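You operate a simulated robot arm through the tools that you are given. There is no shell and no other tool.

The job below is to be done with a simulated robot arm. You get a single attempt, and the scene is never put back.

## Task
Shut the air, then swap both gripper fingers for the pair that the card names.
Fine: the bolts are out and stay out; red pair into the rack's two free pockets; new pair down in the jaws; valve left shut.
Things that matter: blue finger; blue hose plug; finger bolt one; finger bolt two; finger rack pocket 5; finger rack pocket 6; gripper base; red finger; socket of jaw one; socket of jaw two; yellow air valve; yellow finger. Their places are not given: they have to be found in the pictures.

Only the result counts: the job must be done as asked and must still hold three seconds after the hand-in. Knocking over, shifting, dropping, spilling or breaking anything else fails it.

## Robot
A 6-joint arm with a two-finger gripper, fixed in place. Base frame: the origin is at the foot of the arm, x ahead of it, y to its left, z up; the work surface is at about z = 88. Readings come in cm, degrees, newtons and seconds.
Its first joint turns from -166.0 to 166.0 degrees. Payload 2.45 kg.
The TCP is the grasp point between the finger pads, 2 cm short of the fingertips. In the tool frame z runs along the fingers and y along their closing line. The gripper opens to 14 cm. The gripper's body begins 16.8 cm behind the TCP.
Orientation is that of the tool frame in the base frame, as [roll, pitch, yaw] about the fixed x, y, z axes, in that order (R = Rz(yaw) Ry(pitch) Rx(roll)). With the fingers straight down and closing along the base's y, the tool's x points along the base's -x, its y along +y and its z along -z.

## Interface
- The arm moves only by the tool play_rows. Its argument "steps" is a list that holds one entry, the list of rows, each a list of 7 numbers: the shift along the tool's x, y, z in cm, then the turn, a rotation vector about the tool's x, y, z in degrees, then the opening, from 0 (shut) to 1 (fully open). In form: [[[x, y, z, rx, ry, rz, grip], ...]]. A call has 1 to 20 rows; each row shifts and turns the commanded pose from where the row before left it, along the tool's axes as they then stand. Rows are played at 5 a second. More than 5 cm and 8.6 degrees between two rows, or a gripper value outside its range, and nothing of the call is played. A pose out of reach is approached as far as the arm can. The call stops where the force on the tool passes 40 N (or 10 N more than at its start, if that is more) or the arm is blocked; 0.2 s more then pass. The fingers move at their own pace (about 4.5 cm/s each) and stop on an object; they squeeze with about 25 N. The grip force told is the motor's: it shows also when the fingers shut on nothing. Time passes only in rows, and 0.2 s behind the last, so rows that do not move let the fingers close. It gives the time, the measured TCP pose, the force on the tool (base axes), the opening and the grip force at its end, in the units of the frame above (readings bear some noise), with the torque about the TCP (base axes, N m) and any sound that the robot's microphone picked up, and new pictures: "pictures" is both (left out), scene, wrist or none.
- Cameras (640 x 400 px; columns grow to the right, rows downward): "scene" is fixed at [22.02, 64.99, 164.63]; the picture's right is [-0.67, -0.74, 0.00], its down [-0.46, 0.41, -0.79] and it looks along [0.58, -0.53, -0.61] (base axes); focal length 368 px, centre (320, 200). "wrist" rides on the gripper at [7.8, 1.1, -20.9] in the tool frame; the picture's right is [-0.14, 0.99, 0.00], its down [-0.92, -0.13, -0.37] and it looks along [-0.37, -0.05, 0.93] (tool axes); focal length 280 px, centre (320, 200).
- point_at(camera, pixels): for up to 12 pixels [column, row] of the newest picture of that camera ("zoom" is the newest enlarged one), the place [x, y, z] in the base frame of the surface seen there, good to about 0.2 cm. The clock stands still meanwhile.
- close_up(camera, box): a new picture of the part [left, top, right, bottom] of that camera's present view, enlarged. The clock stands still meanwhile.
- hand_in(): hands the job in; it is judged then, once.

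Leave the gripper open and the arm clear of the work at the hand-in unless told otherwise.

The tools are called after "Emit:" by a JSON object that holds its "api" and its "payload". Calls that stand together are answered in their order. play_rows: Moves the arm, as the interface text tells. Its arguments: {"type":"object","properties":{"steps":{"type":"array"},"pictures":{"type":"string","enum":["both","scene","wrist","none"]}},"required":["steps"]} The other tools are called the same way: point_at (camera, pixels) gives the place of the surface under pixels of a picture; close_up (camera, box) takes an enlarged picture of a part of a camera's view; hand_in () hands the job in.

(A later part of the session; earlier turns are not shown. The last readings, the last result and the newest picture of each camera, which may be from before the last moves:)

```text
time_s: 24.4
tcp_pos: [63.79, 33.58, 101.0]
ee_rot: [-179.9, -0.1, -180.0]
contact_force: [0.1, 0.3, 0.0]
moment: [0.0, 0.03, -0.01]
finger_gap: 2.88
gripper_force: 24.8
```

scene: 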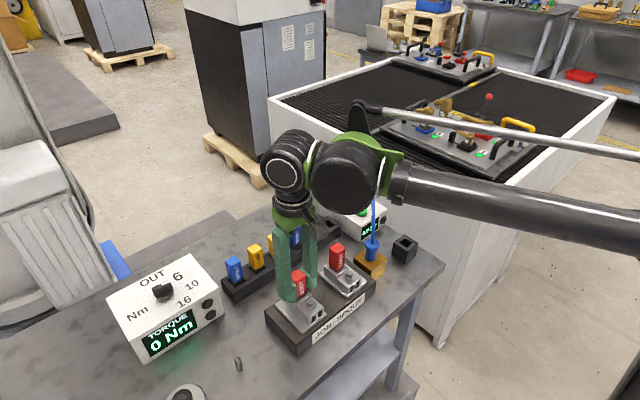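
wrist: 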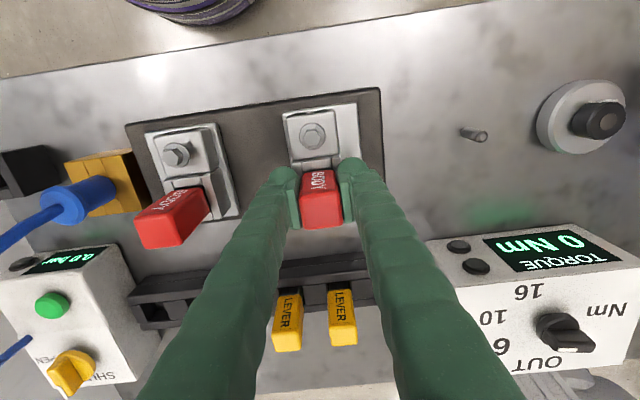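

The finger is gripped (gap 2.88, almost no side force). I'll test with a small lift of 0.4 cm and read the force.

Emit:
{"api": "play_rows", "payload": {"steps": [[[0, 0, -0.1, 0, 0, 0, 0], [0, 0, -0.1, 0, 0, 0, 0], [0, 0, -0.1, 0, 0, 0, 0], [0, 0, -0.1, 0, 0, 0, 0]]]}}

```text
time_s: 25.4
tcp_pos: [63.85, 33.66, 101.02]
ee_rot: [-180.0, 0.0, 180.0]
contact_force: [-0.8, -0.1, -2.5]
moment: [-0.04, 0.03, 0.01]
finger_gap: 2.87
gripper_force: 25.3
```

scene: 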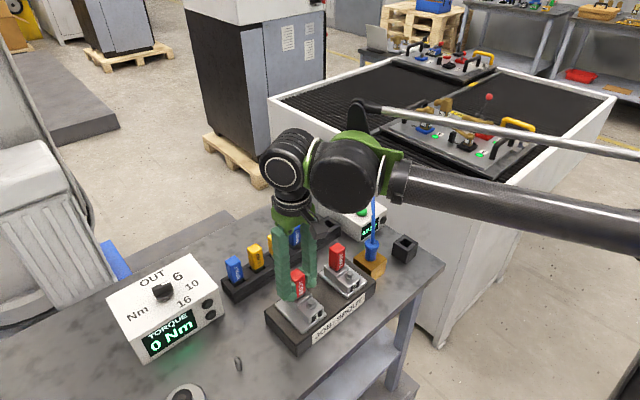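
wrist: 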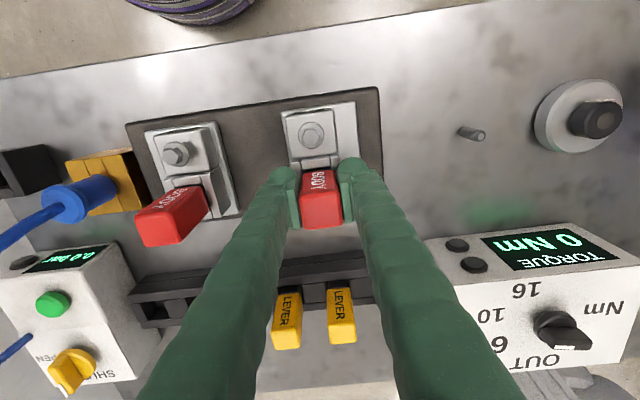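

The force is only −2.5 N and the height reading is noisy. I'll lift 0.8 more.

Emit:
{"api": "play_rows", "payload": {"steps": [[[0, 0, -0.2, 0, 0, 0, 0], [0, 0, -0.2, 0, 0, 0, 0], [0, 0, -0.2, 0, 0, 0, 0], [0, 0, -0.2, 0, 0, 0, 0]]]}}

Emit:
{"api": "close_up", "payload": {"camera": "scene", "box": [265, 240, 365, 340]}}

```text
time_s: 26.4
tcp_pos: [63.75, 33.61, 101.8]
ee_rot: [179.9, 0.0, -179.9]
contact_force: [-0.3, -0.9, -1.8]
moment: [0.0, -0.01, -0.02]
finger_gap: 2.88
gripper_force: 25.5
```

scene: 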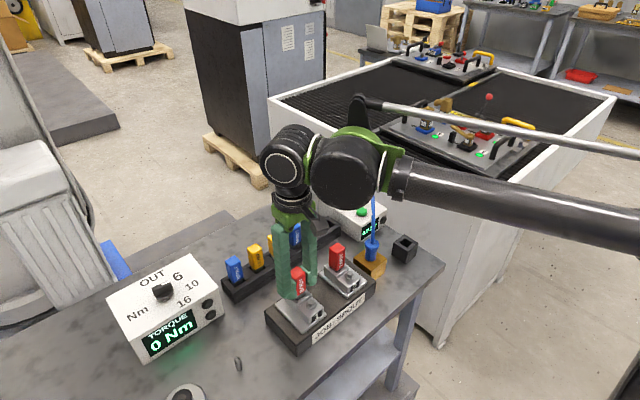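
wrist: 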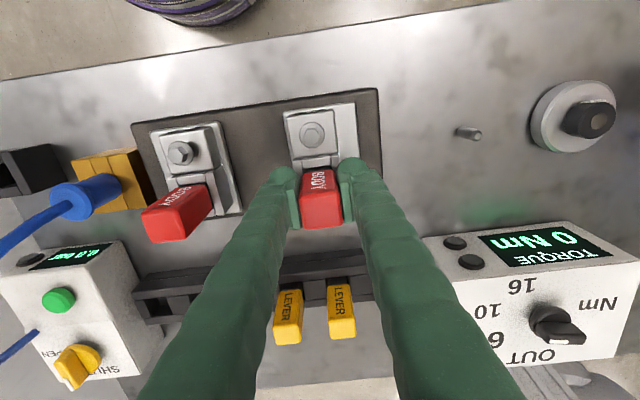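

```text
4.00 times, centred on (315, 290) of scene
```

zoom: 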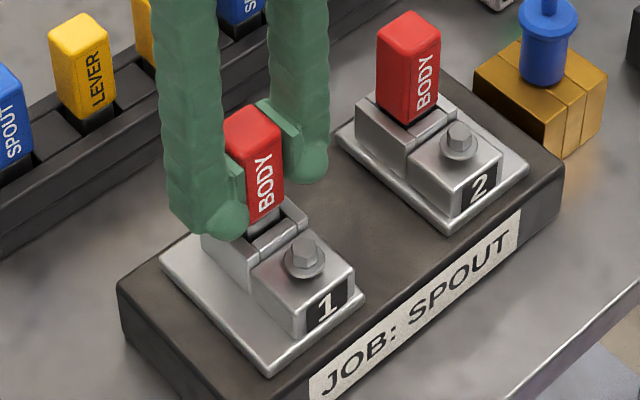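

The red finger slides up freely at about 2 N, showing a grey shank, so the bolts are already out. I'll lift it fully clear.

Emit:
{"api": "play_rows", "payload": {"steps": [[[0, 0, -0.5, 0, 0, 0, 0], [0, 0, -0.5, 0, 0, 0, 0], [0, 0, -1, 0, 0, 0, 0], [0, 0, -1, 0, 0, 0, 0], [0, 0, -1, 0, 0, 0, 0], [0, 0, -1, 0, 0, 0, 0], [0, 0, -2, 0, 0, 0, 0], [0, 0, -2, 0, 0, 0, 0], [0, 0, 0, 0, 0, 0, 0]]]}}

Emit:
{"api": "close_up", "payload": {"camera": "scene", "box": [265, 210, 365, 330]}}

Emit:
{"api": "close_up", "payload": {"camera": "wrist", "box": [180, 80, 420, 240]}}

```text
time_s: 28.4
tcp_pos: [63.81, 33.89, 110.78]
ee_rot: [179.9, -0.1, 180.0]
contact_force: [-0.7, -0.9, -0.9]
moment: [0.03, 0.02, -0.03]
finger_gap: 2.91
gripper_force: 25.1
```

scene: 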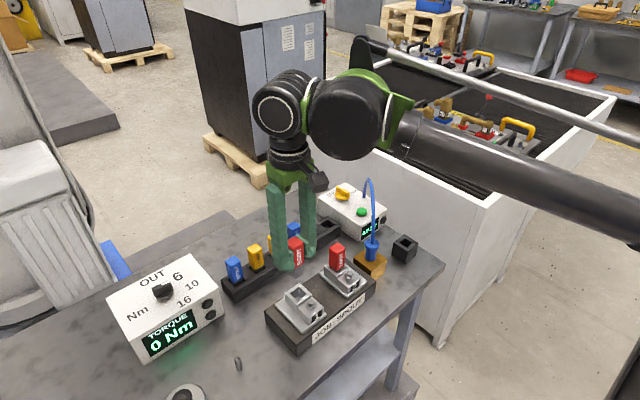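
wrist: 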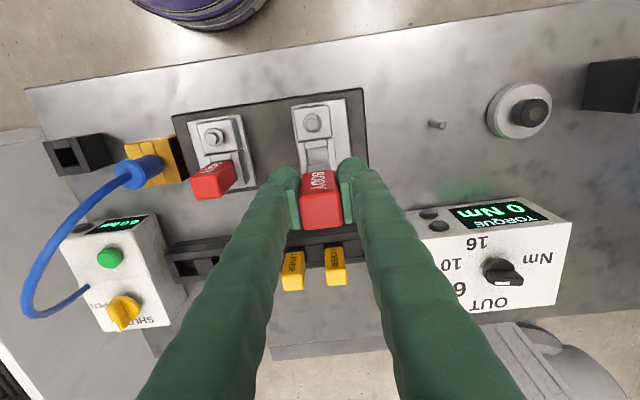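

```text
3.33 times, centred on (315, 270) of scene
```

zoom: 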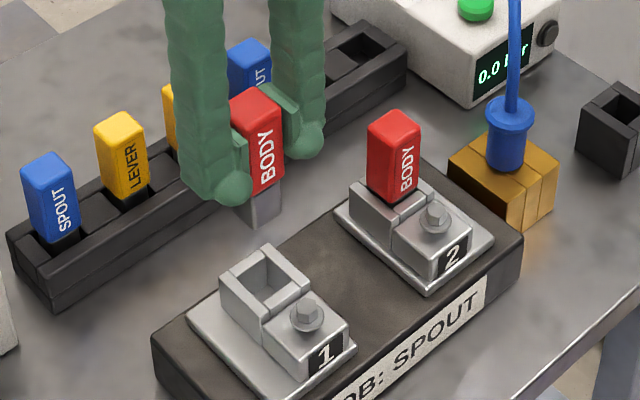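

```text
2.50 times, centred on (300, 160) of wrist
```

zoom: 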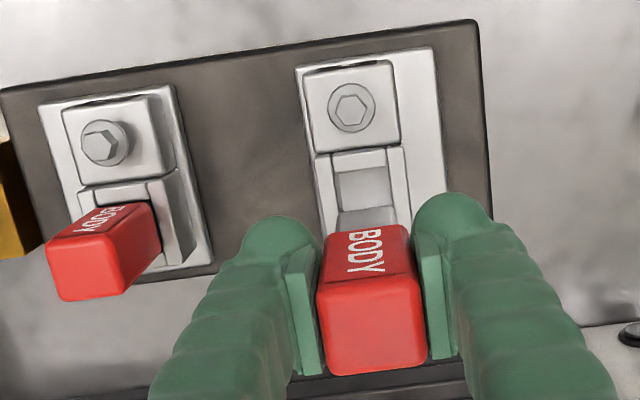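

The finger is out and clear. I'll measure the shank bottom, the red body's lower edge, and the pocket rims.

Emit:
{"api": "point_at", "payload": {"camera": "scene", "pixels": [[296, 276], [293, 275], [299, 274], [297, 268], [293, 244], [296, 291], [300, 292], [289, 296]]}}

Emit:
{"api": "close_up", "payload": {"camera": "scene", "box": [285, 205, 350, 255]}}

Emit:
{"api": "close_up", "payload": {"camera": "wrist", "box": [150, 220, 280, 300]}}

```text
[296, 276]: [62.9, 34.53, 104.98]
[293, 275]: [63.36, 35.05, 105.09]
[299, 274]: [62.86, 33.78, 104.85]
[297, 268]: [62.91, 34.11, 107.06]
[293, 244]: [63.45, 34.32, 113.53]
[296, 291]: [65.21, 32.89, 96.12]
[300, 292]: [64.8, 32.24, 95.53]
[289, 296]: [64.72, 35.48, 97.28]
```

```text
8.00 times, centred on (318, 230) of scene
```

zoom: 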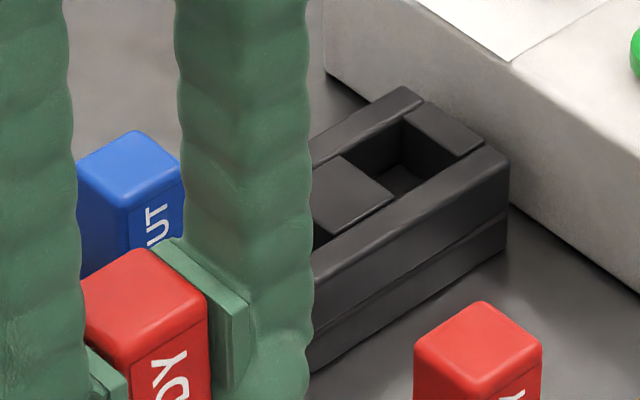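

```text
4.92 times, centred on (215, 260) of wrist
```

zoom: 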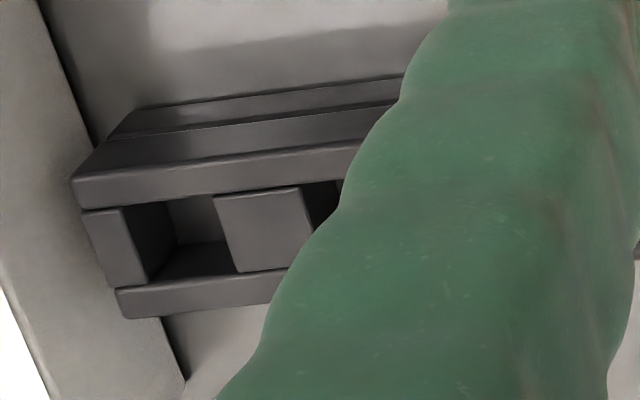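

The finger is about 9.2 cm long, with its bottom now at about 104.6. I'll carry it to above the free pockets' far side at (82, 10, 113), where the wrist camera sees the pockets past the fingers.

Emit:
{"api": "play_rows", "payload": {"steps": [[[0, 0, -2, 0, 0, 0, 0], [-3, -3, 0, 0, 0, 0, 0], [-3, -3, 0, 0, 0, 0, 0], [-3, -3, 0, 0, 0, 0, 0], [-3, -3, 0, 0, 0, 0, 0], [-3, -3, 0, 0, 0, 0, 0], [-3, -3, 0, 0, 0, 0, 0], [-0.5, -3, 0, 0, 0, 0, 0], [0, -2.5, 0, 0, 0, 0, 0], [0, 0, 0, 0, 0, 0, 0]]]}}

Emit:
{"api": "close_up", "payload": {"camera": "wrist", "box": [220, 70, 480, 230]}}

```text
time_s: 30.6
tcp_pos: [82.55, 9.97, 112.91]
ee_rot: [180.0, 0.0, -180.0]
contact_force: [-0.4, -0.4, -1.6]
moment: [-0.05, 0.02, 0.02]
finger_gap: 2.89
gripper_force: 25.2
```

scene: 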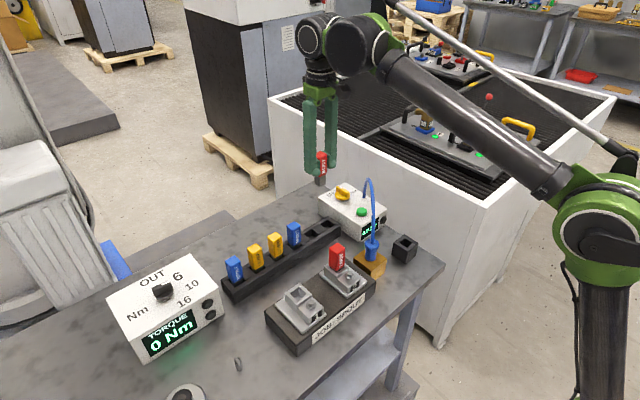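
wrist: 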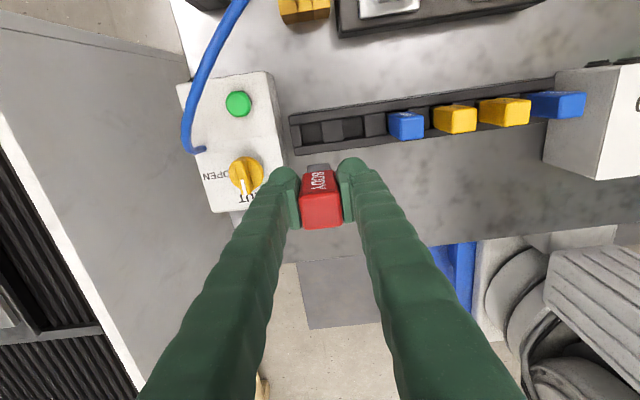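

```text
2.46 times, centred on (350, 150) of wrist
```

zoom: 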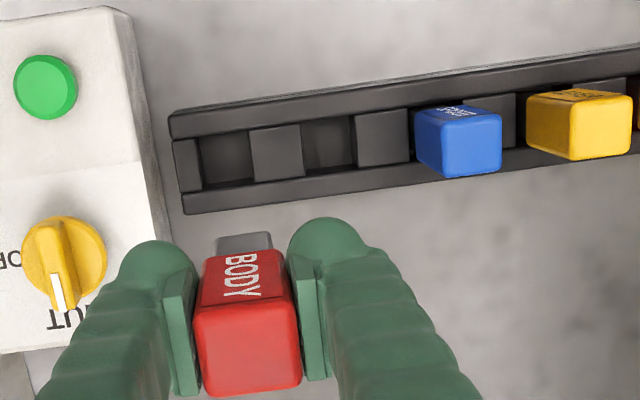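

The pockets are clearly visible. I'll zoom in on them and measure the rims.

Emit:
{"api": "close_up", "payload": {"camera": "wrist", "box": [285, 85, 435, 165]}}

```text
4.27 times, centred on (360, 125) of wrist
```

zoom: 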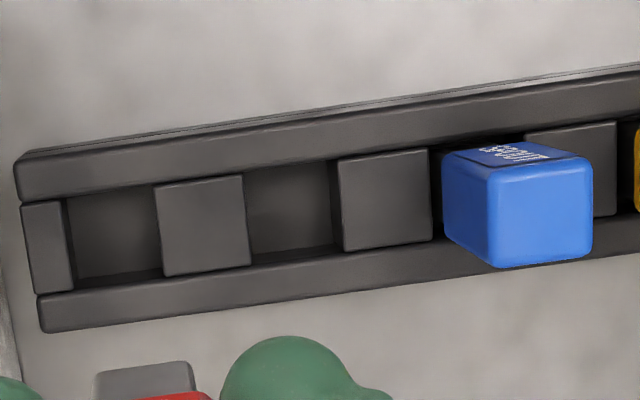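

Emit:
{"api": "point_at", "payload": {"camera": "zoom", "pixels": [[68, 245], [160, 230], [245, 220], [340, 205], [430, 200], [200, 167], [205, 283], [110, 180], [120, 292], [115, 230], [290, 210], [385, 200]]}}

Emit:
{"api": "point_at", "payload": {"camera": "zoom", "pixels": [[495, 180], [585, 170], [500, 255], [583, 245], [540, 210], [450, 190], [110, 270], [300, 245], [60, 250], [165, 250], [237, 185], [350, 170]]}}

```text
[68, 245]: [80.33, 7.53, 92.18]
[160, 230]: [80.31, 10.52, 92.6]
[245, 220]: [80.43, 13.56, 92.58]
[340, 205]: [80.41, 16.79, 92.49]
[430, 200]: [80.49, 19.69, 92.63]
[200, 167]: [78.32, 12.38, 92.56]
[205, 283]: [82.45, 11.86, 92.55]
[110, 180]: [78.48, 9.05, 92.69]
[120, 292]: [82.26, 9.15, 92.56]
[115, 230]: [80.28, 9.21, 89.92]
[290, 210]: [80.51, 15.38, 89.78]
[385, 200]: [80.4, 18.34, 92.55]
```

```text
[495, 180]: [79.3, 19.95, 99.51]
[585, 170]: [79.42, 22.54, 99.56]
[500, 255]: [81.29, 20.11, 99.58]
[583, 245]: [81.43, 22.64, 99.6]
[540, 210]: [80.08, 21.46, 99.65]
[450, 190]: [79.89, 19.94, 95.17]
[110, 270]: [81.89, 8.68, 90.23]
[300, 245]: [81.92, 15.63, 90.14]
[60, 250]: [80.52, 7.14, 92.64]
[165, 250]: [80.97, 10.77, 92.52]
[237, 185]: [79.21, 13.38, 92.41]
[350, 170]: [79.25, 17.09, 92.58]
```

Pocket 5 is centred at about (80.4, 15.2) and pocket 6 at (80.4, 9.05), with floor ≈ 90 and rim ≈ 92.55. I'll check where the red finger sits relative to the TCP.

Emit:
{"api": "point_at", "payload": {"camera": "wrist", "pixels": [[302, 200], [338, 197], [305, 226], [341, 222], [320, 212], [320, 199], [323, 226], [320, 180], [310, 167], [328, 165], [318, 165]]}}

Emit:
{"api": "close_up", "payload": {"camera": "wrist", "box": [280, 150, 360, 240]}}

```text
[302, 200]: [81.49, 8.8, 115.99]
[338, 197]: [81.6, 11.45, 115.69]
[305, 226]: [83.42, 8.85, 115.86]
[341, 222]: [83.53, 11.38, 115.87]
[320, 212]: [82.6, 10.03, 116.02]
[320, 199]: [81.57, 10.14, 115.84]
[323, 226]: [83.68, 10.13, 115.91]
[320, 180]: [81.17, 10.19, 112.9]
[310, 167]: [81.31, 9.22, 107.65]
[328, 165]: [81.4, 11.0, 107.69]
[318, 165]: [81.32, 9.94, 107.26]
```

```text
4.44 times, centred on (320, 195) of wrist
```

zoom: 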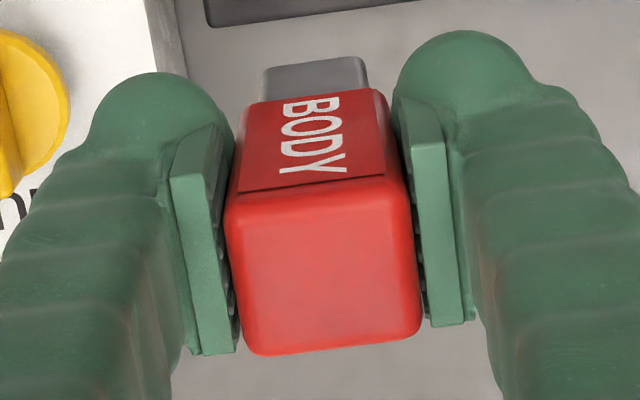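

The finger centre is at about (82.45, 10.1). I'll shift by (−2.07, −1.05) to sit over pocket 6 and descend to just above the rim.

Emit:
{"api": "play_rows", "payload": {"steps": [[[2.07, -1.05, 0, 0, 0, 0, 0], [0, 0, 4, 0, 0, 0, 0], [0, 0, 4, 0, 0, 0, 0], [0, 0, 3, 0, 0, 0, 0], [0, 0, 0, 0, 0, 0, 0]]]}}

Emit:
{"api": "close_up", "payload": {"camera": "wrist", "box": [270, 120, 370, 240]}}

Emit:
{"api": "close_up", "payload": {"camera": "scene", "box": [290, 180, 360, 250]}}

```text
time_s: 31.8
tcp_pos: [80.14, 9.13, 102.2]
ee_rot: [-179.9, 0.0, 180.0]
contact_force: [-0.1, 0.4, -0.9]
moment: [0.0, 0.01, -0.04]
finger_gap: 2.9
gripper_force: 24.5
```

scene: 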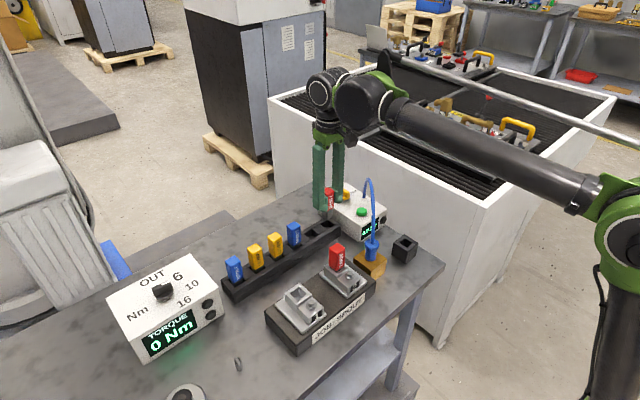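
wrist: 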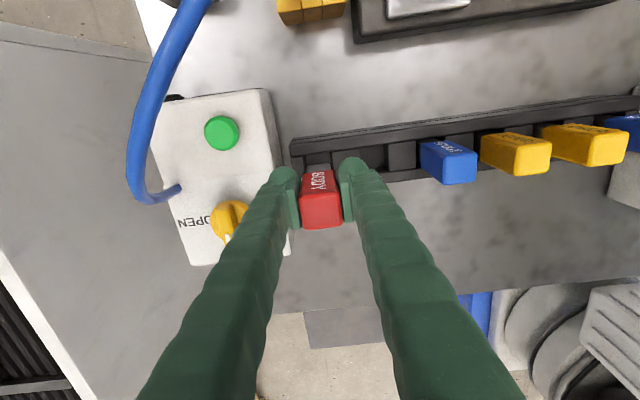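

```text
3.33 times, centred on (320, 180) of wrist
```

zoom: 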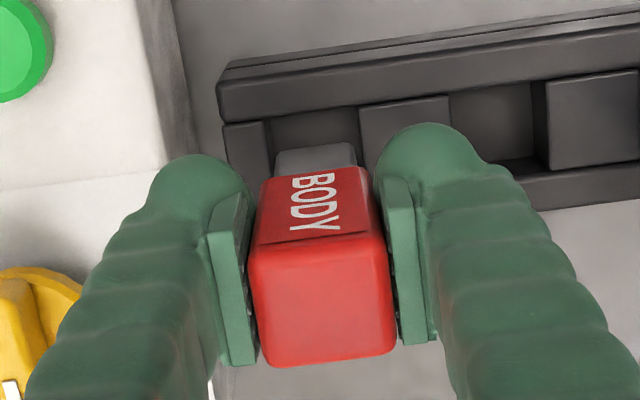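

```text
5.71 times, centred on (325, 215) of scene
```

zoom: 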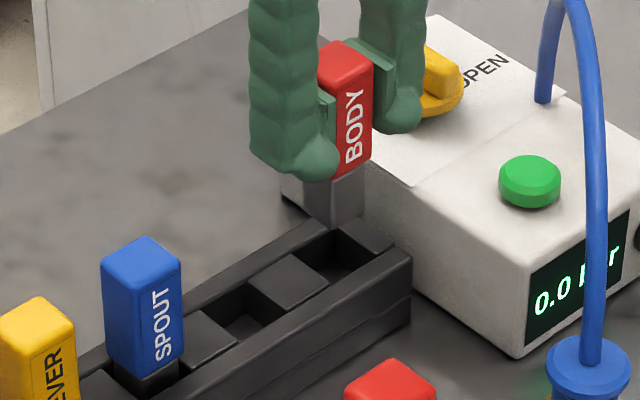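

Emit:
{"api": "point_at", "payload": {"camera": "wrist", "pixels": [[308, 167], [329, 165], [318, 165], [302, 160], [334, 155], [318, 150], [318, 153], [302, 207], [338, 202], [320, 228], [361, 150], [386, 148]]}}

Emit:
{"api": "point_at", "payload": {"camera": "zoom", "pixels": [[340, 225], [295, 195], [332, 220], [305, 205], [362, 195], [335, 180], [330, 235], [375, 240]]}}

```text
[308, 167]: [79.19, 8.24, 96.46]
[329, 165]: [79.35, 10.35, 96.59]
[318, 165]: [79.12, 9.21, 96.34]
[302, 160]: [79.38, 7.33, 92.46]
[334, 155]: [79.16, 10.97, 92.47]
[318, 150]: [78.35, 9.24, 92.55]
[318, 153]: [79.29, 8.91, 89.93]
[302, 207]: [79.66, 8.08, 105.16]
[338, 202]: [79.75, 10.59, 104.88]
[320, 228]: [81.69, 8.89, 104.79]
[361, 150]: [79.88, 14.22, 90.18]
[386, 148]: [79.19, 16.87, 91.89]
```

```text
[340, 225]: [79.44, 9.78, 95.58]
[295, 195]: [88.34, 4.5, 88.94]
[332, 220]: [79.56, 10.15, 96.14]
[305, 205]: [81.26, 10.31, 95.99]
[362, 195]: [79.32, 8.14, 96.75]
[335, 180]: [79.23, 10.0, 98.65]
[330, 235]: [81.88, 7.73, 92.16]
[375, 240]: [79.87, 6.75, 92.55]
```

The shank spans y 8.1–10.4 and x 79.25–81.5, with its bottom at about 95.4. I'll shift y by −0.15 and lower slowly into pocket 6.

Emit:
{"api": "play_rows", "payload": {"steps": [[[0, -0.15, 1, 0, 0, 0, 0], [0, 0, 1, 0, 0, 0, 0], [0, 0, 0.5, 0, 0, 0, 0], [0, 0, 0.5, 0, 0, 0, 0], [0, 0, 0.5, 0, 0, 0, 0], [0, 0, 0.5, 0, 0, 0, 0], [0, 0, 0, 0, 0, 0, 0]]]}}

Emit:
{"api": "close_up", "payload": {"camera": "scene", "box": [290, 180, 360, 250]}}

```text
time_s: 33.4
tcp_pos: [80.41, 8.99, 97.73]
ee_rot: [-180.0, 0.0, 179.9]
contact_force: [0.1, -0.8, -1.6]
moment: [0.0, 0.01, -0.02]
finger_gap: 2.89
gripper_force: 24.6
```

scene: 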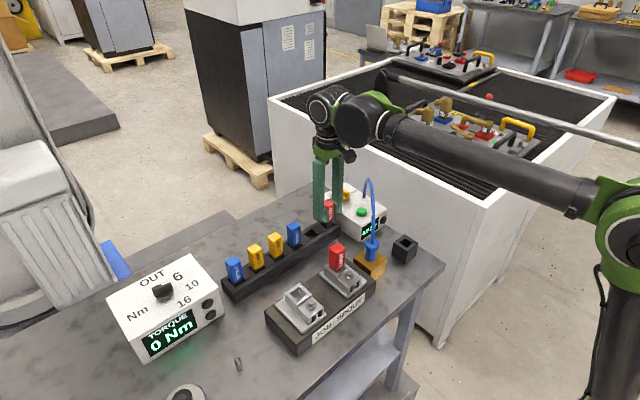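
wrist: 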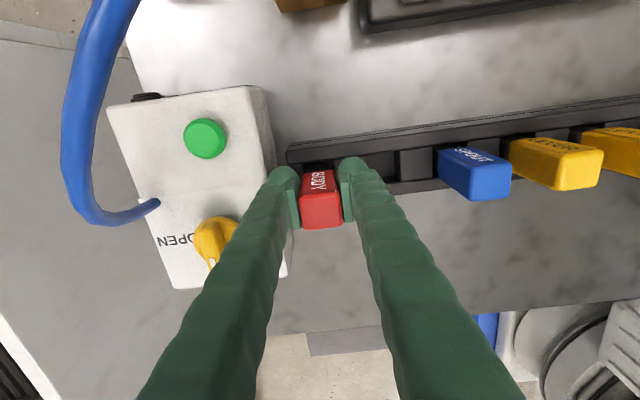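

```text
5.71 times, centred on (325, 215) of scene
```

zoom: 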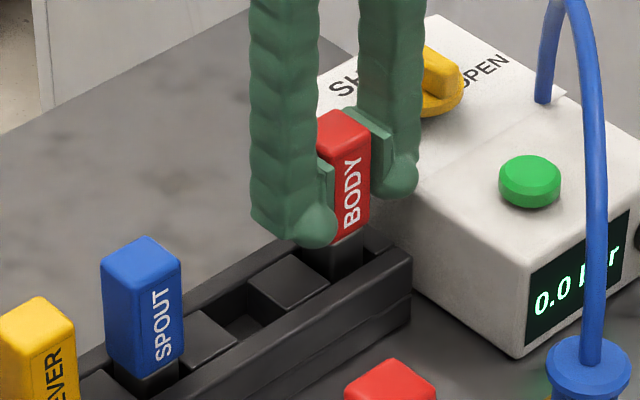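

The shank is inside the pocket with no contact force. I'll go further down to the floor in small steps.

Emit:
{"api": "play_rows", "payload": {"steps": [[[0, 0, 0.3, 0, 0, 0, 0], [0, 0, 0.2, 0, 0, 0, 0], [0, 0, 0.2, 0, 0, 0, 0], [0, 0, 0, 0, 0, 0, 0]]], "pictures": "none"}}

```text
time_s: 34.4
tcp_pos: [80.39, 9.01, 97.0]
ee_rot: [-179.9, -0.1, 179.9]
contact_force: [-0.7, -1.2, -1.7]
moment: [0.02, -0.03, 0.01]
finger_gap: 2.86
gripper_force: 24.9
```

Emit:
{"api": "play_rows", "payload": {"steps": [[[0, 0, 0.15, 0, 0, 0, 0], [0, 0, 0.1, 0, 0, 0, 0], [0, 0, 0, 0, 0, 0, 0]]], "pictures": "none"}}

```text
time_s: 35.2
tcp_pos: [80.4, 8.95, 96.84]
ee_rot: [180.0, 0.0, 179.9]
contact_force: [-0.6, 0.5, -1.3]
moment: [-0.01, 0.01, -0.02]
finger_gap: 2.87
gripper_force: 25.3
```

Emit:
{"api": "play_rows", "payload": {"steps": [[[0, 0, 0.1, 0, 0, 0, 0], [0, 0, 0.1, 0, 0, 0, 0], [0, 0, 0, 0, 0, 0, 0]]], "pictures": "none"}}

```text
time_s: 36.0
tcp_pos: [80.24, 8.98, 96.77]
ee_rot: [180.0, 0.0, -179.9]
contact_force: [1.0, -2.2, 4.6]
moment: [-0.07, -0.05, -0.05]
finger_gap: 2.88
gripper_force: 25.4
```

The floor is felt (+4.6 N). I'll release to a gap of about 4.4 and lift straight up.

Emit:
{"api": "play_rows", "payload": {"steps": [[[0, 0, 0, 0, 0, 0, 0.25], [0, 0, 0, 0, 0, 0, 0.31], [0, 0, 0, 0, 0, 0, 0.31], [0, 0, -1, 0, 0, 0, 0.31], [0, 0, -2, 0, 0, 0, 0.31], [0, 0, -3, 0, 0, 0, 0.31], [0, 0, -4, 0, 0, 0, 0.31], [0, 0, -4, 0, 0, 0, 0.31], [0, 0, -2, 0, 0, 0, 0.31], [0, 0, 0, 0, 0, 0, 0.31]]]}}

Emit:
{"api": "close_up", "payload": {"camera": "scene", "box": [270, 190, 370, 290]}}

Emit:
{"api": "close_up", "payload": {"camera": "wrist", "box": [240, 80, 480, 240]}}

```text
time_s: 38.2
tcp_pos: [80.34, 9.13, 112.72]
ee_rot: [179.9, 0.0, -180.0]
contact_force: [-0.3, 1.4, -0.3]
moment: [-0.01, 0.0, -0.01]
finger_gap: 4.35
gripper_force: 0.1
```

scene: 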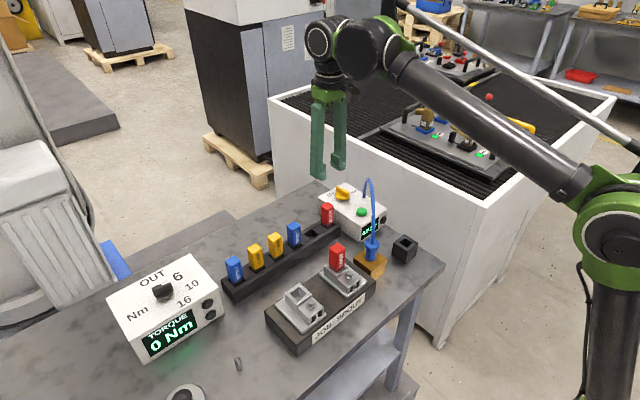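
wrist: 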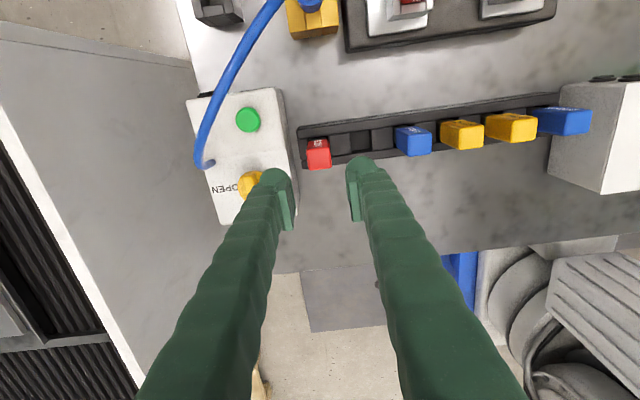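

```text
4.00 times, centred on (320, 240) of scene
```

zoom: 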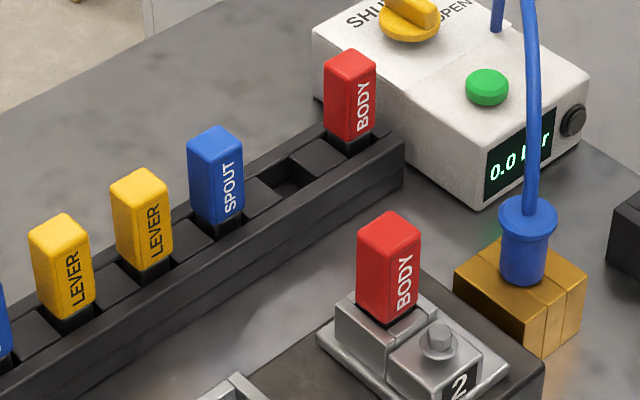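

```text
2.50 times, centred on (360, 160) of wrist
```

zoom: 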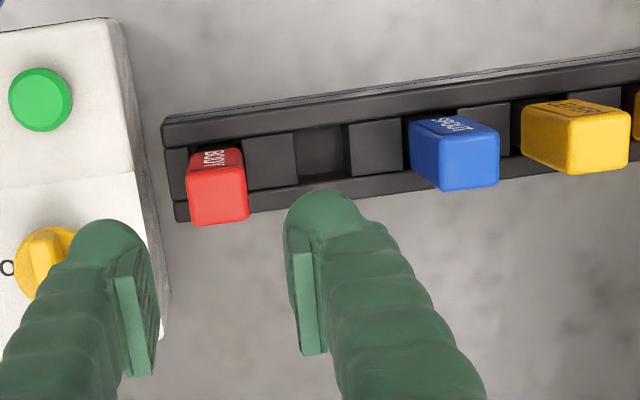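

Red finger 1 stands in pocket 6. Now for red finger 2: I'll measure its top at scene pixel (337,248).

Emit:
{"api": "point_at", "payload": {"camera": "scene", "pixels": [[331, 248], [337, 244], [343, 247], [337, 251], [337, 248], [342, 256], [333, 256], [327, 211], [324, 210], [328, 206], [331, 209], [327, 222]]}}

```text
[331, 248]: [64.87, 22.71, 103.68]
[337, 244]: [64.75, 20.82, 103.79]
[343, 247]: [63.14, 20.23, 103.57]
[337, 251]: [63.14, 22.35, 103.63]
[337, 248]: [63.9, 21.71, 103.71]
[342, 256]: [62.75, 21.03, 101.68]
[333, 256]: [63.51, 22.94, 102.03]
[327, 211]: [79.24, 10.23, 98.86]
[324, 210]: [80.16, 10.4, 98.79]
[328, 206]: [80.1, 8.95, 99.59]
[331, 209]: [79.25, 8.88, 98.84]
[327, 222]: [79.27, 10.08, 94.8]
```

Red finger 2 is centred at about (63.9, 21.6). I'll move above it, stopping at z ≈ 112 for an alignment check.

Emit:
{"api": "play_rows", "payload": {"steps": [[[3.3, 2.5, 0, 0, 0, 0, 0.42], [3.3, 2.5, 0, 0, 0, 0, 0.42], [3.3, 2.5, 0, 0, 0, 0, 0.42], [3.3, 2.5, 0, 0, 0, 0, 0.42], [3.24, 2.5, 0, 0, 0, 0, 0.42], [0, 0, 0, 0, 0, 0, 0.42]]], "pictures": "wrist"}}

Emit:
{"api": "close_up", "payload": {"camera": "wrist", "box": [240, 100, 440, 230]}}

```text
time_s: 39.6
tcp_pos: [64.06, 21.57, 112.46]
ee_rot: [179.9, -0.1, 180.0]
contact_force: [0.5, -0.1, 0.1]
moment: [0.01, 0.01, 0.02]
finger_gap: 5.89
gripper_force: 0.1
```

wrist: 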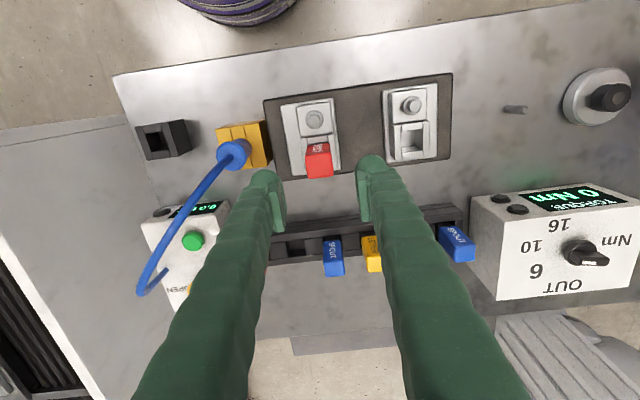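

```text
3.08 times, centred on (340, 165) of wrist
```

zoom: 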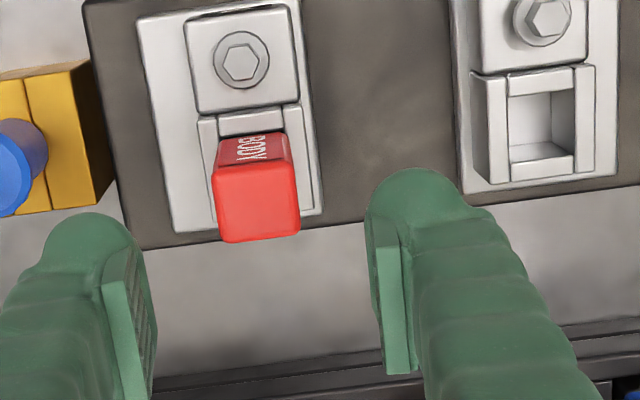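

I'll measure the red finger 2 top and the rims of socket 1 in this enlarged picture.

Emit:
{"api": "point_at", "payload": {"camera": "zoom", "pixels": [[219, 182], [288, 172], [228, 234], [294, 226], [258, 205], [502, 120], [580, 120], [540, 82], [540, 172], [515, 150], [540, 150], [535, 120]]}}

Emit:
{"api": "close_up", "payload": {"camera": "wrist", "box": [380, 80, 450, 165]}}

```text
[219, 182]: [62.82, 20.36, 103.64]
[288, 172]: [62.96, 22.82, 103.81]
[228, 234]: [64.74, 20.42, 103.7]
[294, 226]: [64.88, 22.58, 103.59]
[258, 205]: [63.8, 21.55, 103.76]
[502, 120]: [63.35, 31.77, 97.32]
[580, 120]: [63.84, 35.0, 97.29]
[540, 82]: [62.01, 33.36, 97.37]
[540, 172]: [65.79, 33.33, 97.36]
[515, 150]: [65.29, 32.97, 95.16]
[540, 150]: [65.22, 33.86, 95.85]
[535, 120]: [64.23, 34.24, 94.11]
```

```text
4.71 times, centred on (415, 122) of wrist
```

zoom: 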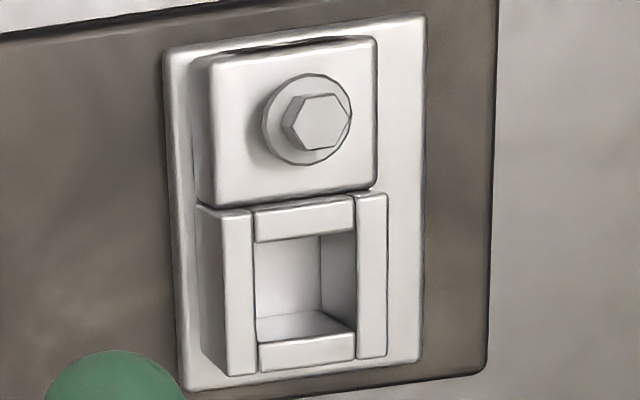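

Emit:
{"api": "point_at", "payload": {"camera": "zoom", "pixels": [[249, 290], [360, 275], [305, 232], [305, 344], [228, 290], [382, 270], [305, 205], [305, 362], [290, 325], [340, 325], [300, 290]]}}

```text
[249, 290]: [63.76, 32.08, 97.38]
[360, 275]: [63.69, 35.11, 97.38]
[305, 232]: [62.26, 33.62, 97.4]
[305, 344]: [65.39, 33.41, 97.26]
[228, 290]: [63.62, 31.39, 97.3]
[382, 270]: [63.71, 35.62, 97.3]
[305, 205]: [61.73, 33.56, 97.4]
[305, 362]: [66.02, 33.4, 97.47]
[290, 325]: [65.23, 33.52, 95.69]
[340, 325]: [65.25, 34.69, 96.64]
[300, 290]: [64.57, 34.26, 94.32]
```

Socket 1 is centred at about (63.85, 33.6) with its rim at 97.35, and red 2 at (63.85, 21.58). I'll descend onto red 2 and grip.

Emit:
{"api": "play_rows", "payload": {"steps": [[[0.1, 0, 4, 0, 0, 0, 0.4], [0, 0, 4, 0, 0, 0, 0.38], [0, 0, 2, 0, 0, 0, 0.35], [0, 0, 1.4, 0, 0, 0, 0.35], [0, 0, 0, 0, 0, 0, 0.25], [0, 0, 0, 0, 0, 0, 0.2], [0, 0, 0, 0, 0, 0, 0.1], [0, 0, 0, 0, 0, 0, 0], [0, 0, 0, 0, 0, 0, 0]]]}}

```text
time_s: 41.6
tcp_pos: [64.06, 21.51, 101.28]
ee_rot: [180.0, 0.1, 180.0]
contact_force: [-0.3, 0.3, -0.7]
moment: [0.02, 0.0, -0.05]
finger_gap: 2.89
gripper_force: 25.2
```

scene: 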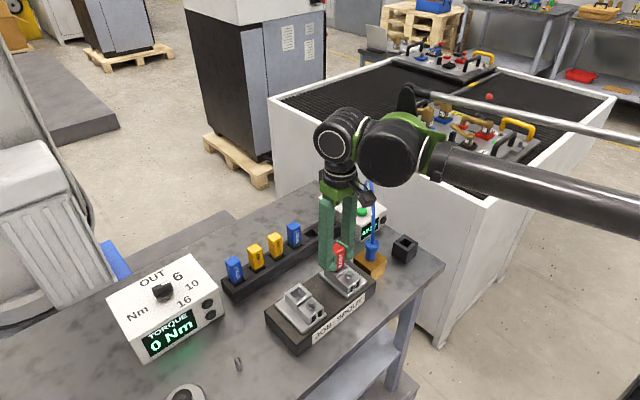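
wrist: 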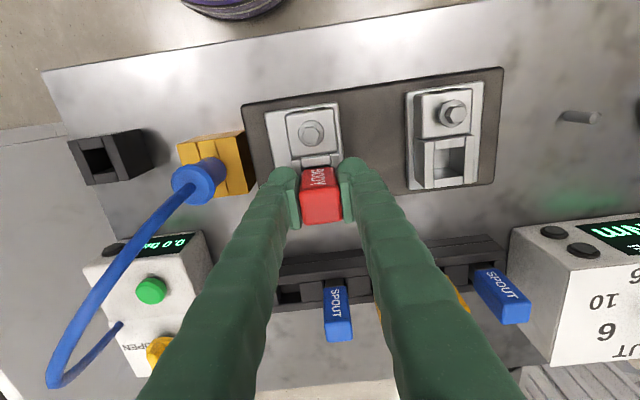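

Gripped. I'll lift slowly, then carry it to above pocket 5.

Emit:
{"api": "play_rows", "payload": {"steps": [[[0, 0, -0.3, 0, 0, 0, 0], [0, 0, -0.5, 0, 0, 0, 0], [0, 0, -1, 0, 0, 0, 0], [0, 0, -1, 0, 0, 0, 0], [0, 0, -2, 0, 0, 0, 0], [0, 0, -2, 0, 0, 0, 0], [0, 0, -2.5, 0, 0, 0, 0], [0, 0, -2.5, 0, 0, 0, 0], [-4, -1.3, 0, 0, 0, 0, 0], [-4, -1.3, 0, 0, 0, 0, 0], [-4, -1.3, 0, 0, 0, 0, 0], [-4, -1.3, 0, 0, 0, 0, 0], [-1.5, -0.5, 0, 0, 0, 0, 0], [0, 0, 0, 0, 0, 0, 0]]]}}

Emit:
{"api": "close_up", "payload": {"camera": "wrist", "box": [270, 90, 410, 240]}}

```text
time_s: 44.6
tcp_pos: [81.28, 15.94, 113.24]
ee_rot: [-180.0, 0.0, -180.0]
contact_force: [-0.2, -0.2, -1.8]
moment: [0.0, -0.03, 0.0]
finger_gap: 2.88
gripper_force: 25.5
```

scene: 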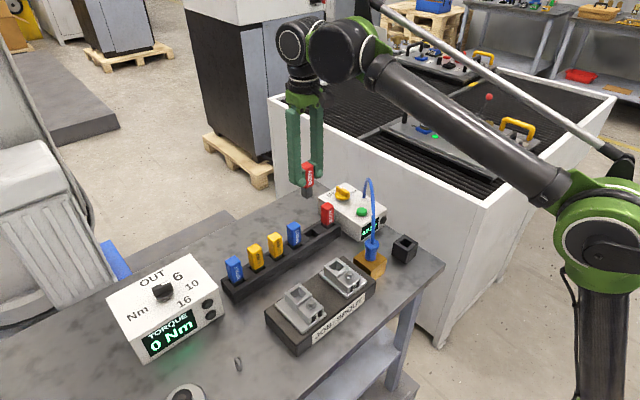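
wrist: 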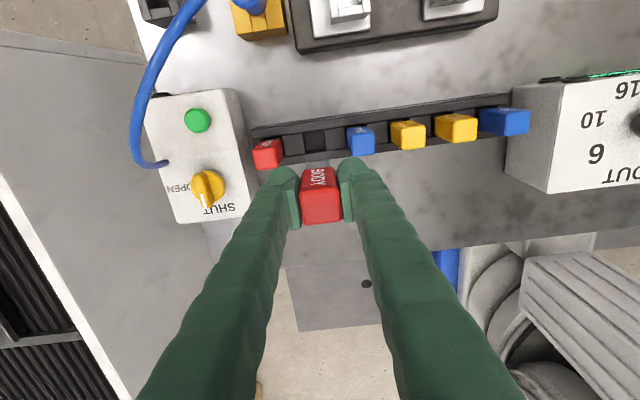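

```text
2.67 times, centred on (340, 165) of wrist
```

zoom: 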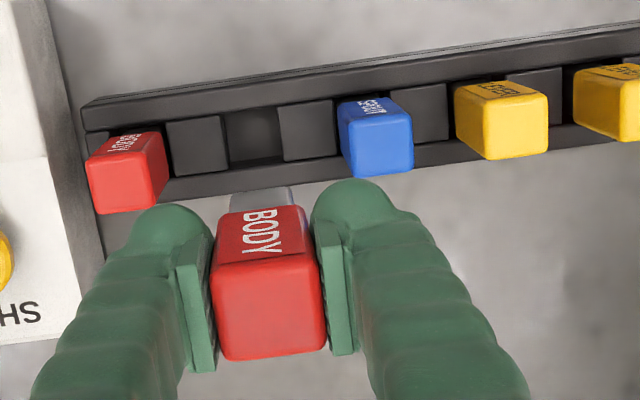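

Emit:
{"api": "point_at", "payload": {"camera": "zoom", "pixels": [[238, 203], [290, 196], [265, 200], [220, 290], [318, 280], [270, 270], [272, 350], [222, 145], [285, 135], [250, 105], [255, 170], [255, 135]]}}

```text
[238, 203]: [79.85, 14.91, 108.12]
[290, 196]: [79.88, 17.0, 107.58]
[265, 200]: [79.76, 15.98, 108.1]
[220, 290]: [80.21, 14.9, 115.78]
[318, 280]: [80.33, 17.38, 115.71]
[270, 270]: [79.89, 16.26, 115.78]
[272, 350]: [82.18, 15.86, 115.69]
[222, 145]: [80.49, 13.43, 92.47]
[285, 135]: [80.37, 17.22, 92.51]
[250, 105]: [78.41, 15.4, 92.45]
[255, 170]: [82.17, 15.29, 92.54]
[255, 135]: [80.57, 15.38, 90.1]
```

The shank centre is at about (80.93, 16.0) and pocket 5 at (80.4, 15.15). I'll shift by (−0.6, −0.87) and come down to just above the rim.

Emit:
{"api": "play_rows", "payload": {"steps": [[[0.6, -0.87, 0, 0, 0, 0, 0], [0, 0, 4, 0, 0, 0, 0], [0, 0, 4, 0, 0, 0, 0], [0, 0, 3, 0, 0, 0, 0], [0, 0, 0, 0, 0, 0, 0]]], "pictures": "both"}}

Emit:
{"api": "close_up", "payload": {"camera": "wrist", "box": [270, 120, 370, 240]}}

Emit:
{"api": "close_up", "payload": {"camera": "scene", "box": [280, 190, 350, 260]}}

```text
time_s: 45.8
tcp_pos: [80.66, 15.1, 102.08]
ee_rot: [-180.0, 0.0, -180.0]
contact_force: [-0.8, 0.0, -1.6]
moment: [0.0, 0.01, -0.01]
finger_gap: 2.87
gripper_force: 24.9
```

scene: 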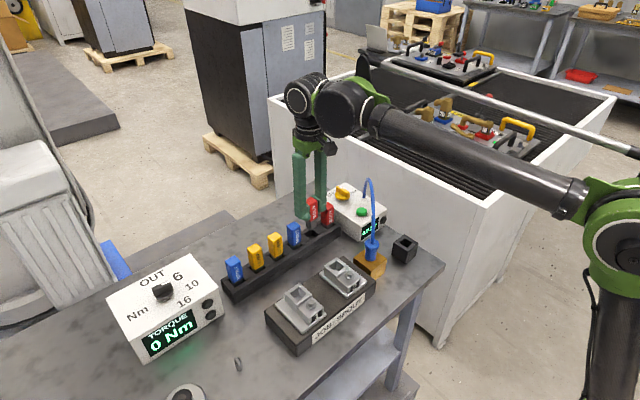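
wrist: 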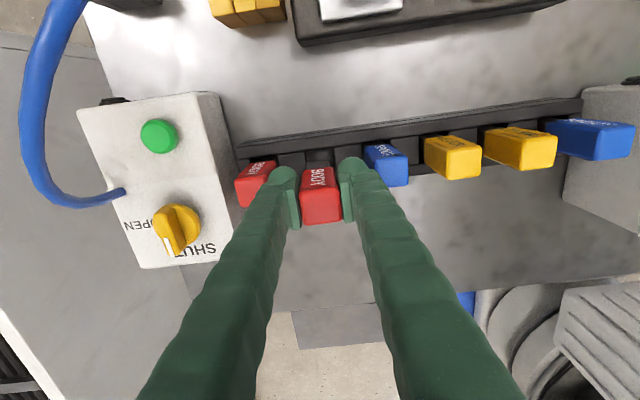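

```text
3.33 times, centred on (320, 180) of wrist
```

zoom: 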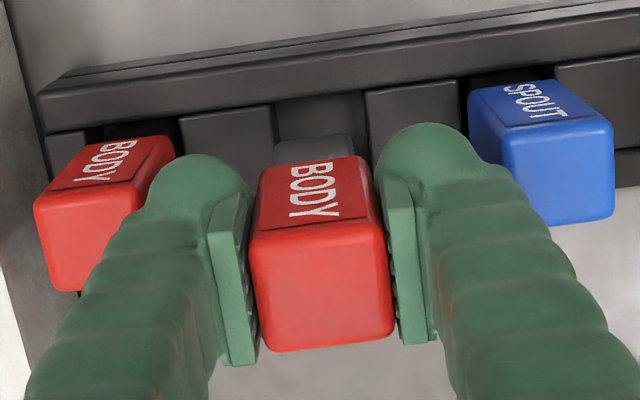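

```text
5.71 times, centred on (315, 225) of scene
```

zoom: 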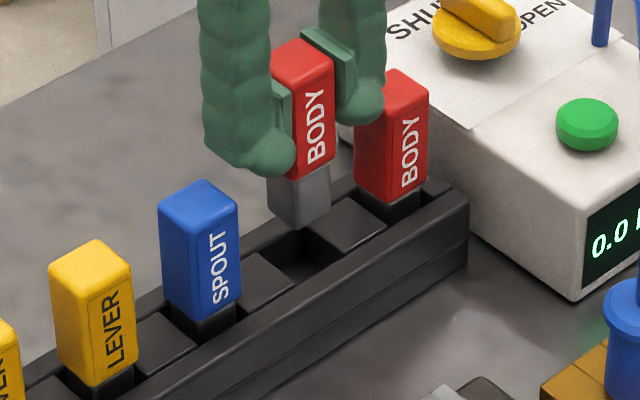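

Emit:
{"api": "point_at", "payload": {"camera": "wrist", "pixels": [[308, 165], [328, 163], [318, 164], [318, 166], [308, 210], [338, 205], [321, 226], [318, 152]]}}

Emit:
{"api": "point_at", "payload": {"camera": "zoom", "pixels": [[298, 222], [272, 200], [285, 205], [315, 200], [325, 190], [295, 240], [262, 262], [340, 225]]}}

```text
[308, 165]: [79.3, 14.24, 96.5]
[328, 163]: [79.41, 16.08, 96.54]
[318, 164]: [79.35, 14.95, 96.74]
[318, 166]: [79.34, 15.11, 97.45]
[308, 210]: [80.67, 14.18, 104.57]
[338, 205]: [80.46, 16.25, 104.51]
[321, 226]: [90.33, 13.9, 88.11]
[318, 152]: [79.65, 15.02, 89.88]
```

```text
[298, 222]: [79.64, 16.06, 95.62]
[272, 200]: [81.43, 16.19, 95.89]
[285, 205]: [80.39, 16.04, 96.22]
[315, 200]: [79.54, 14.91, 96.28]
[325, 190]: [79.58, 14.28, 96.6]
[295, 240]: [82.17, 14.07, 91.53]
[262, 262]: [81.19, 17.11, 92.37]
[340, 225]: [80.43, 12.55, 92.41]
```

The shank is centred at about (80.5, 15.1) and the pocket at (80.4, 15.17). After a tiny correction I'll lower.

Emit:
{"api": "play_rows", "payload": {"steps": [[[0.1, 0.05, 1, 0, 0, 0, 0], [0, 0, 1, 0, 0, 0, 0], [0, 0, 0.5, 0, 0, 0, 0], [0, 0, 0.5, 0, 0, 0, 0], [0, 0, 0.5, 0, 0, 0, 0], [0, 0, 0.5, 0, 0, 0, 0], [0, 0, 0.3, 0, 0, 0, 0], [0, 0, 0.2, 0, 0, 0, 0], [0, 0, 0, 0, 0, 0, 0]]], "pictures": "scene"}}

```text
time_s: 47.8
tcp_pos: [80.6, 15.1, 97.52]
ee_rot: [180.0, 0.0, 179.9]
contact_force: [0.6, 0.2, -1.5]
moment: [0.01, -0.01, -0.01]
finger_gap: 2.9
gripper_force: 25.0
```

scene: 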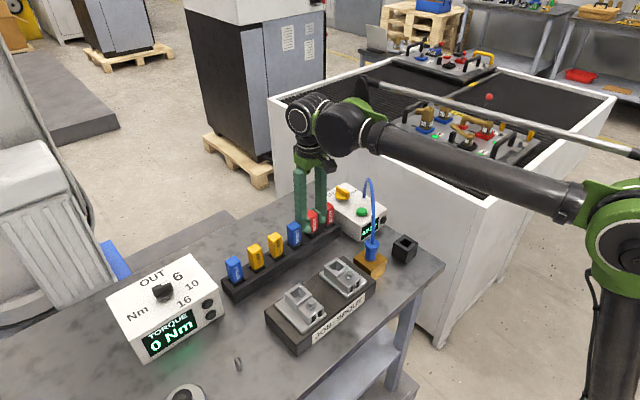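

Emit:
{"api": "play_rows", "payload": {"steps": [[[0, 0, 0.2, 0, 0, 0, 0], [0, 0, 0.2, 0, 0, 0, 0], [0, 0, 0.15, 0, 0, 0, 0], [0, 0, 0, 0, 0, 0, 0]]], "pictures": "none"}}

```text
time_s: 48.8
tcp_pos: [80.58, 15.01, 96.98]
ee_rot: [-180.0, 0.0, -179.9]
contact_force: [4.8, -2.6, 21.2]
moment: [-0.07, -0.21, -0.01]
finger_gap: 2.87
gripper_force: 25.2
```

The floor is felt (21 N at z 97, the expected height). I'll ease up slightly, release and lift.

Emit:
{"api": "play_rows", "payload": {"steps": [[[0, 0, -0.08, 0, 0, 0, 0], [0, 0, 0, 0, 0, 0, 0.25], [0, 0, 0, 0, 0, 0, 0.3], [0, 0, 0, 0, 0, 0, 0.3], [0, 0, -1, 0, 0, 0, 0.3], [0, 0, -2, 0, 0, 0, 0.3], [0, 0, -3, 0, 0, 0, 0.3], [0, 0, -4, 0, 0, 0, 0.3], [0, 0, -4, 0, 0, 0, 0.3], [0, 0, -1, 0, 0, 0, 0.3], [0, 0, 0, 0, 0, 0, 0.3]]]}}

Emit:
{"api": "close_up", "payload": {"camera": "scene", "box": [210, 190, 370, 300]}}

Emit:
{"api": "close_up", "payload": {"camera": "wrist", "box": [240, 80, 480, 240]}}

```text
time_s: 51.2
tcp_pos: [80.78, 14.85, 111.95]
ee_rot: [180.0, 0.0, 180.0]
contact_force: [-0.1, -0.1, 0.3]
moment: [-0.01, 0.0, 0.0]
finger_gap: 4.18
gripper_force: 0.0
```

scene: 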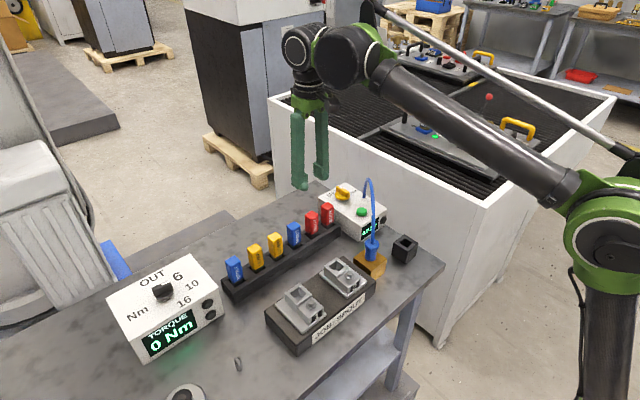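
wrist: 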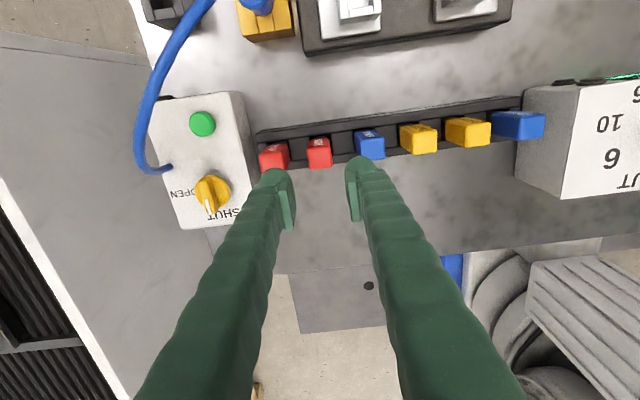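

```text
3.64 times, centred on (290, 245) of scene
```

zoom: 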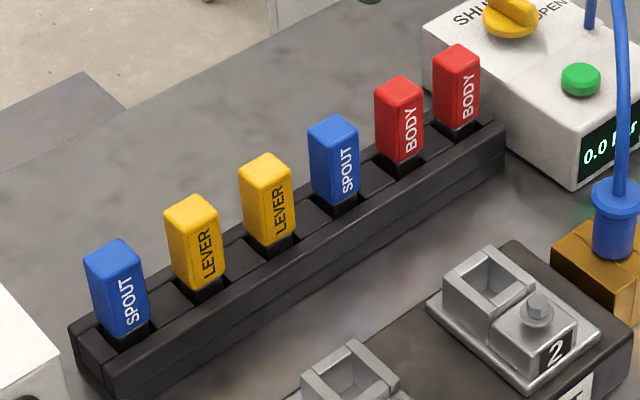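

```text
2.50 times, centred on (360, 160) of wrist
```

zoom: 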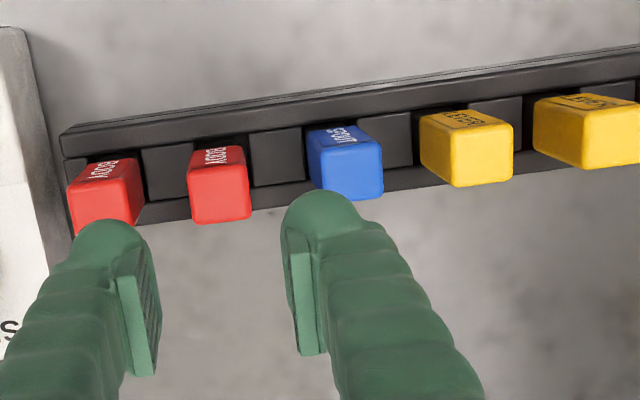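

Both red fingers are racked. Next is the blue SPOUT in pocket 4; I'll measure it and its gaps.

Emit:
{"api": "point_at", "payload": {"camera": "zoom", "pixels": [[328, 160], [376, 152], [332, 192], [378, 186], [353, 172], [320, 140], [198, 182], [243, 175], [245, 212], [430, 140], [460, 182], [508, 150]]}}

Emit:
{"api": "point_at", "payload": {"camera": "scene", "pixels": [[234, 257], [229, 261], [239, 261], [234, 266], [227, 268], [240, 268], [294, 224], [289, 228], [299, 227], [294, 232]]}}

```text
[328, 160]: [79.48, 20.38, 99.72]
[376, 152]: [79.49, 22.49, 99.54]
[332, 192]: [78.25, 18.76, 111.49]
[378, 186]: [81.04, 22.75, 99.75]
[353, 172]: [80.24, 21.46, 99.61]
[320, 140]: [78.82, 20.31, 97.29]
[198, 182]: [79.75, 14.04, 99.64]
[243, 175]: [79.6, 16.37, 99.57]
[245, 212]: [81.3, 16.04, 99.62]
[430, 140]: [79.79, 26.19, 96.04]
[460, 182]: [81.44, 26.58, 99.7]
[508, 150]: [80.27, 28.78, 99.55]
```

```text
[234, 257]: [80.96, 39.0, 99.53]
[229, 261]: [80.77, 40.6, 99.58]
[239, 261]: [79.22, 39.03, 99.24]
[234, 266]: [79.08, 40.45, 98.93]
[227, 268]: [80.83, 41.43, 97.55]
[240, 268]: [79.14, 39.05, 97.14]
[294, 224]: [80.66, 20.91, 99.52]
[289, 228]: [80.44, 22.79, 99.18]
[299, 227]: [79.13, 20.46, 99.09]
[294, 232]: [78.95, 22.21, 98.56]
```

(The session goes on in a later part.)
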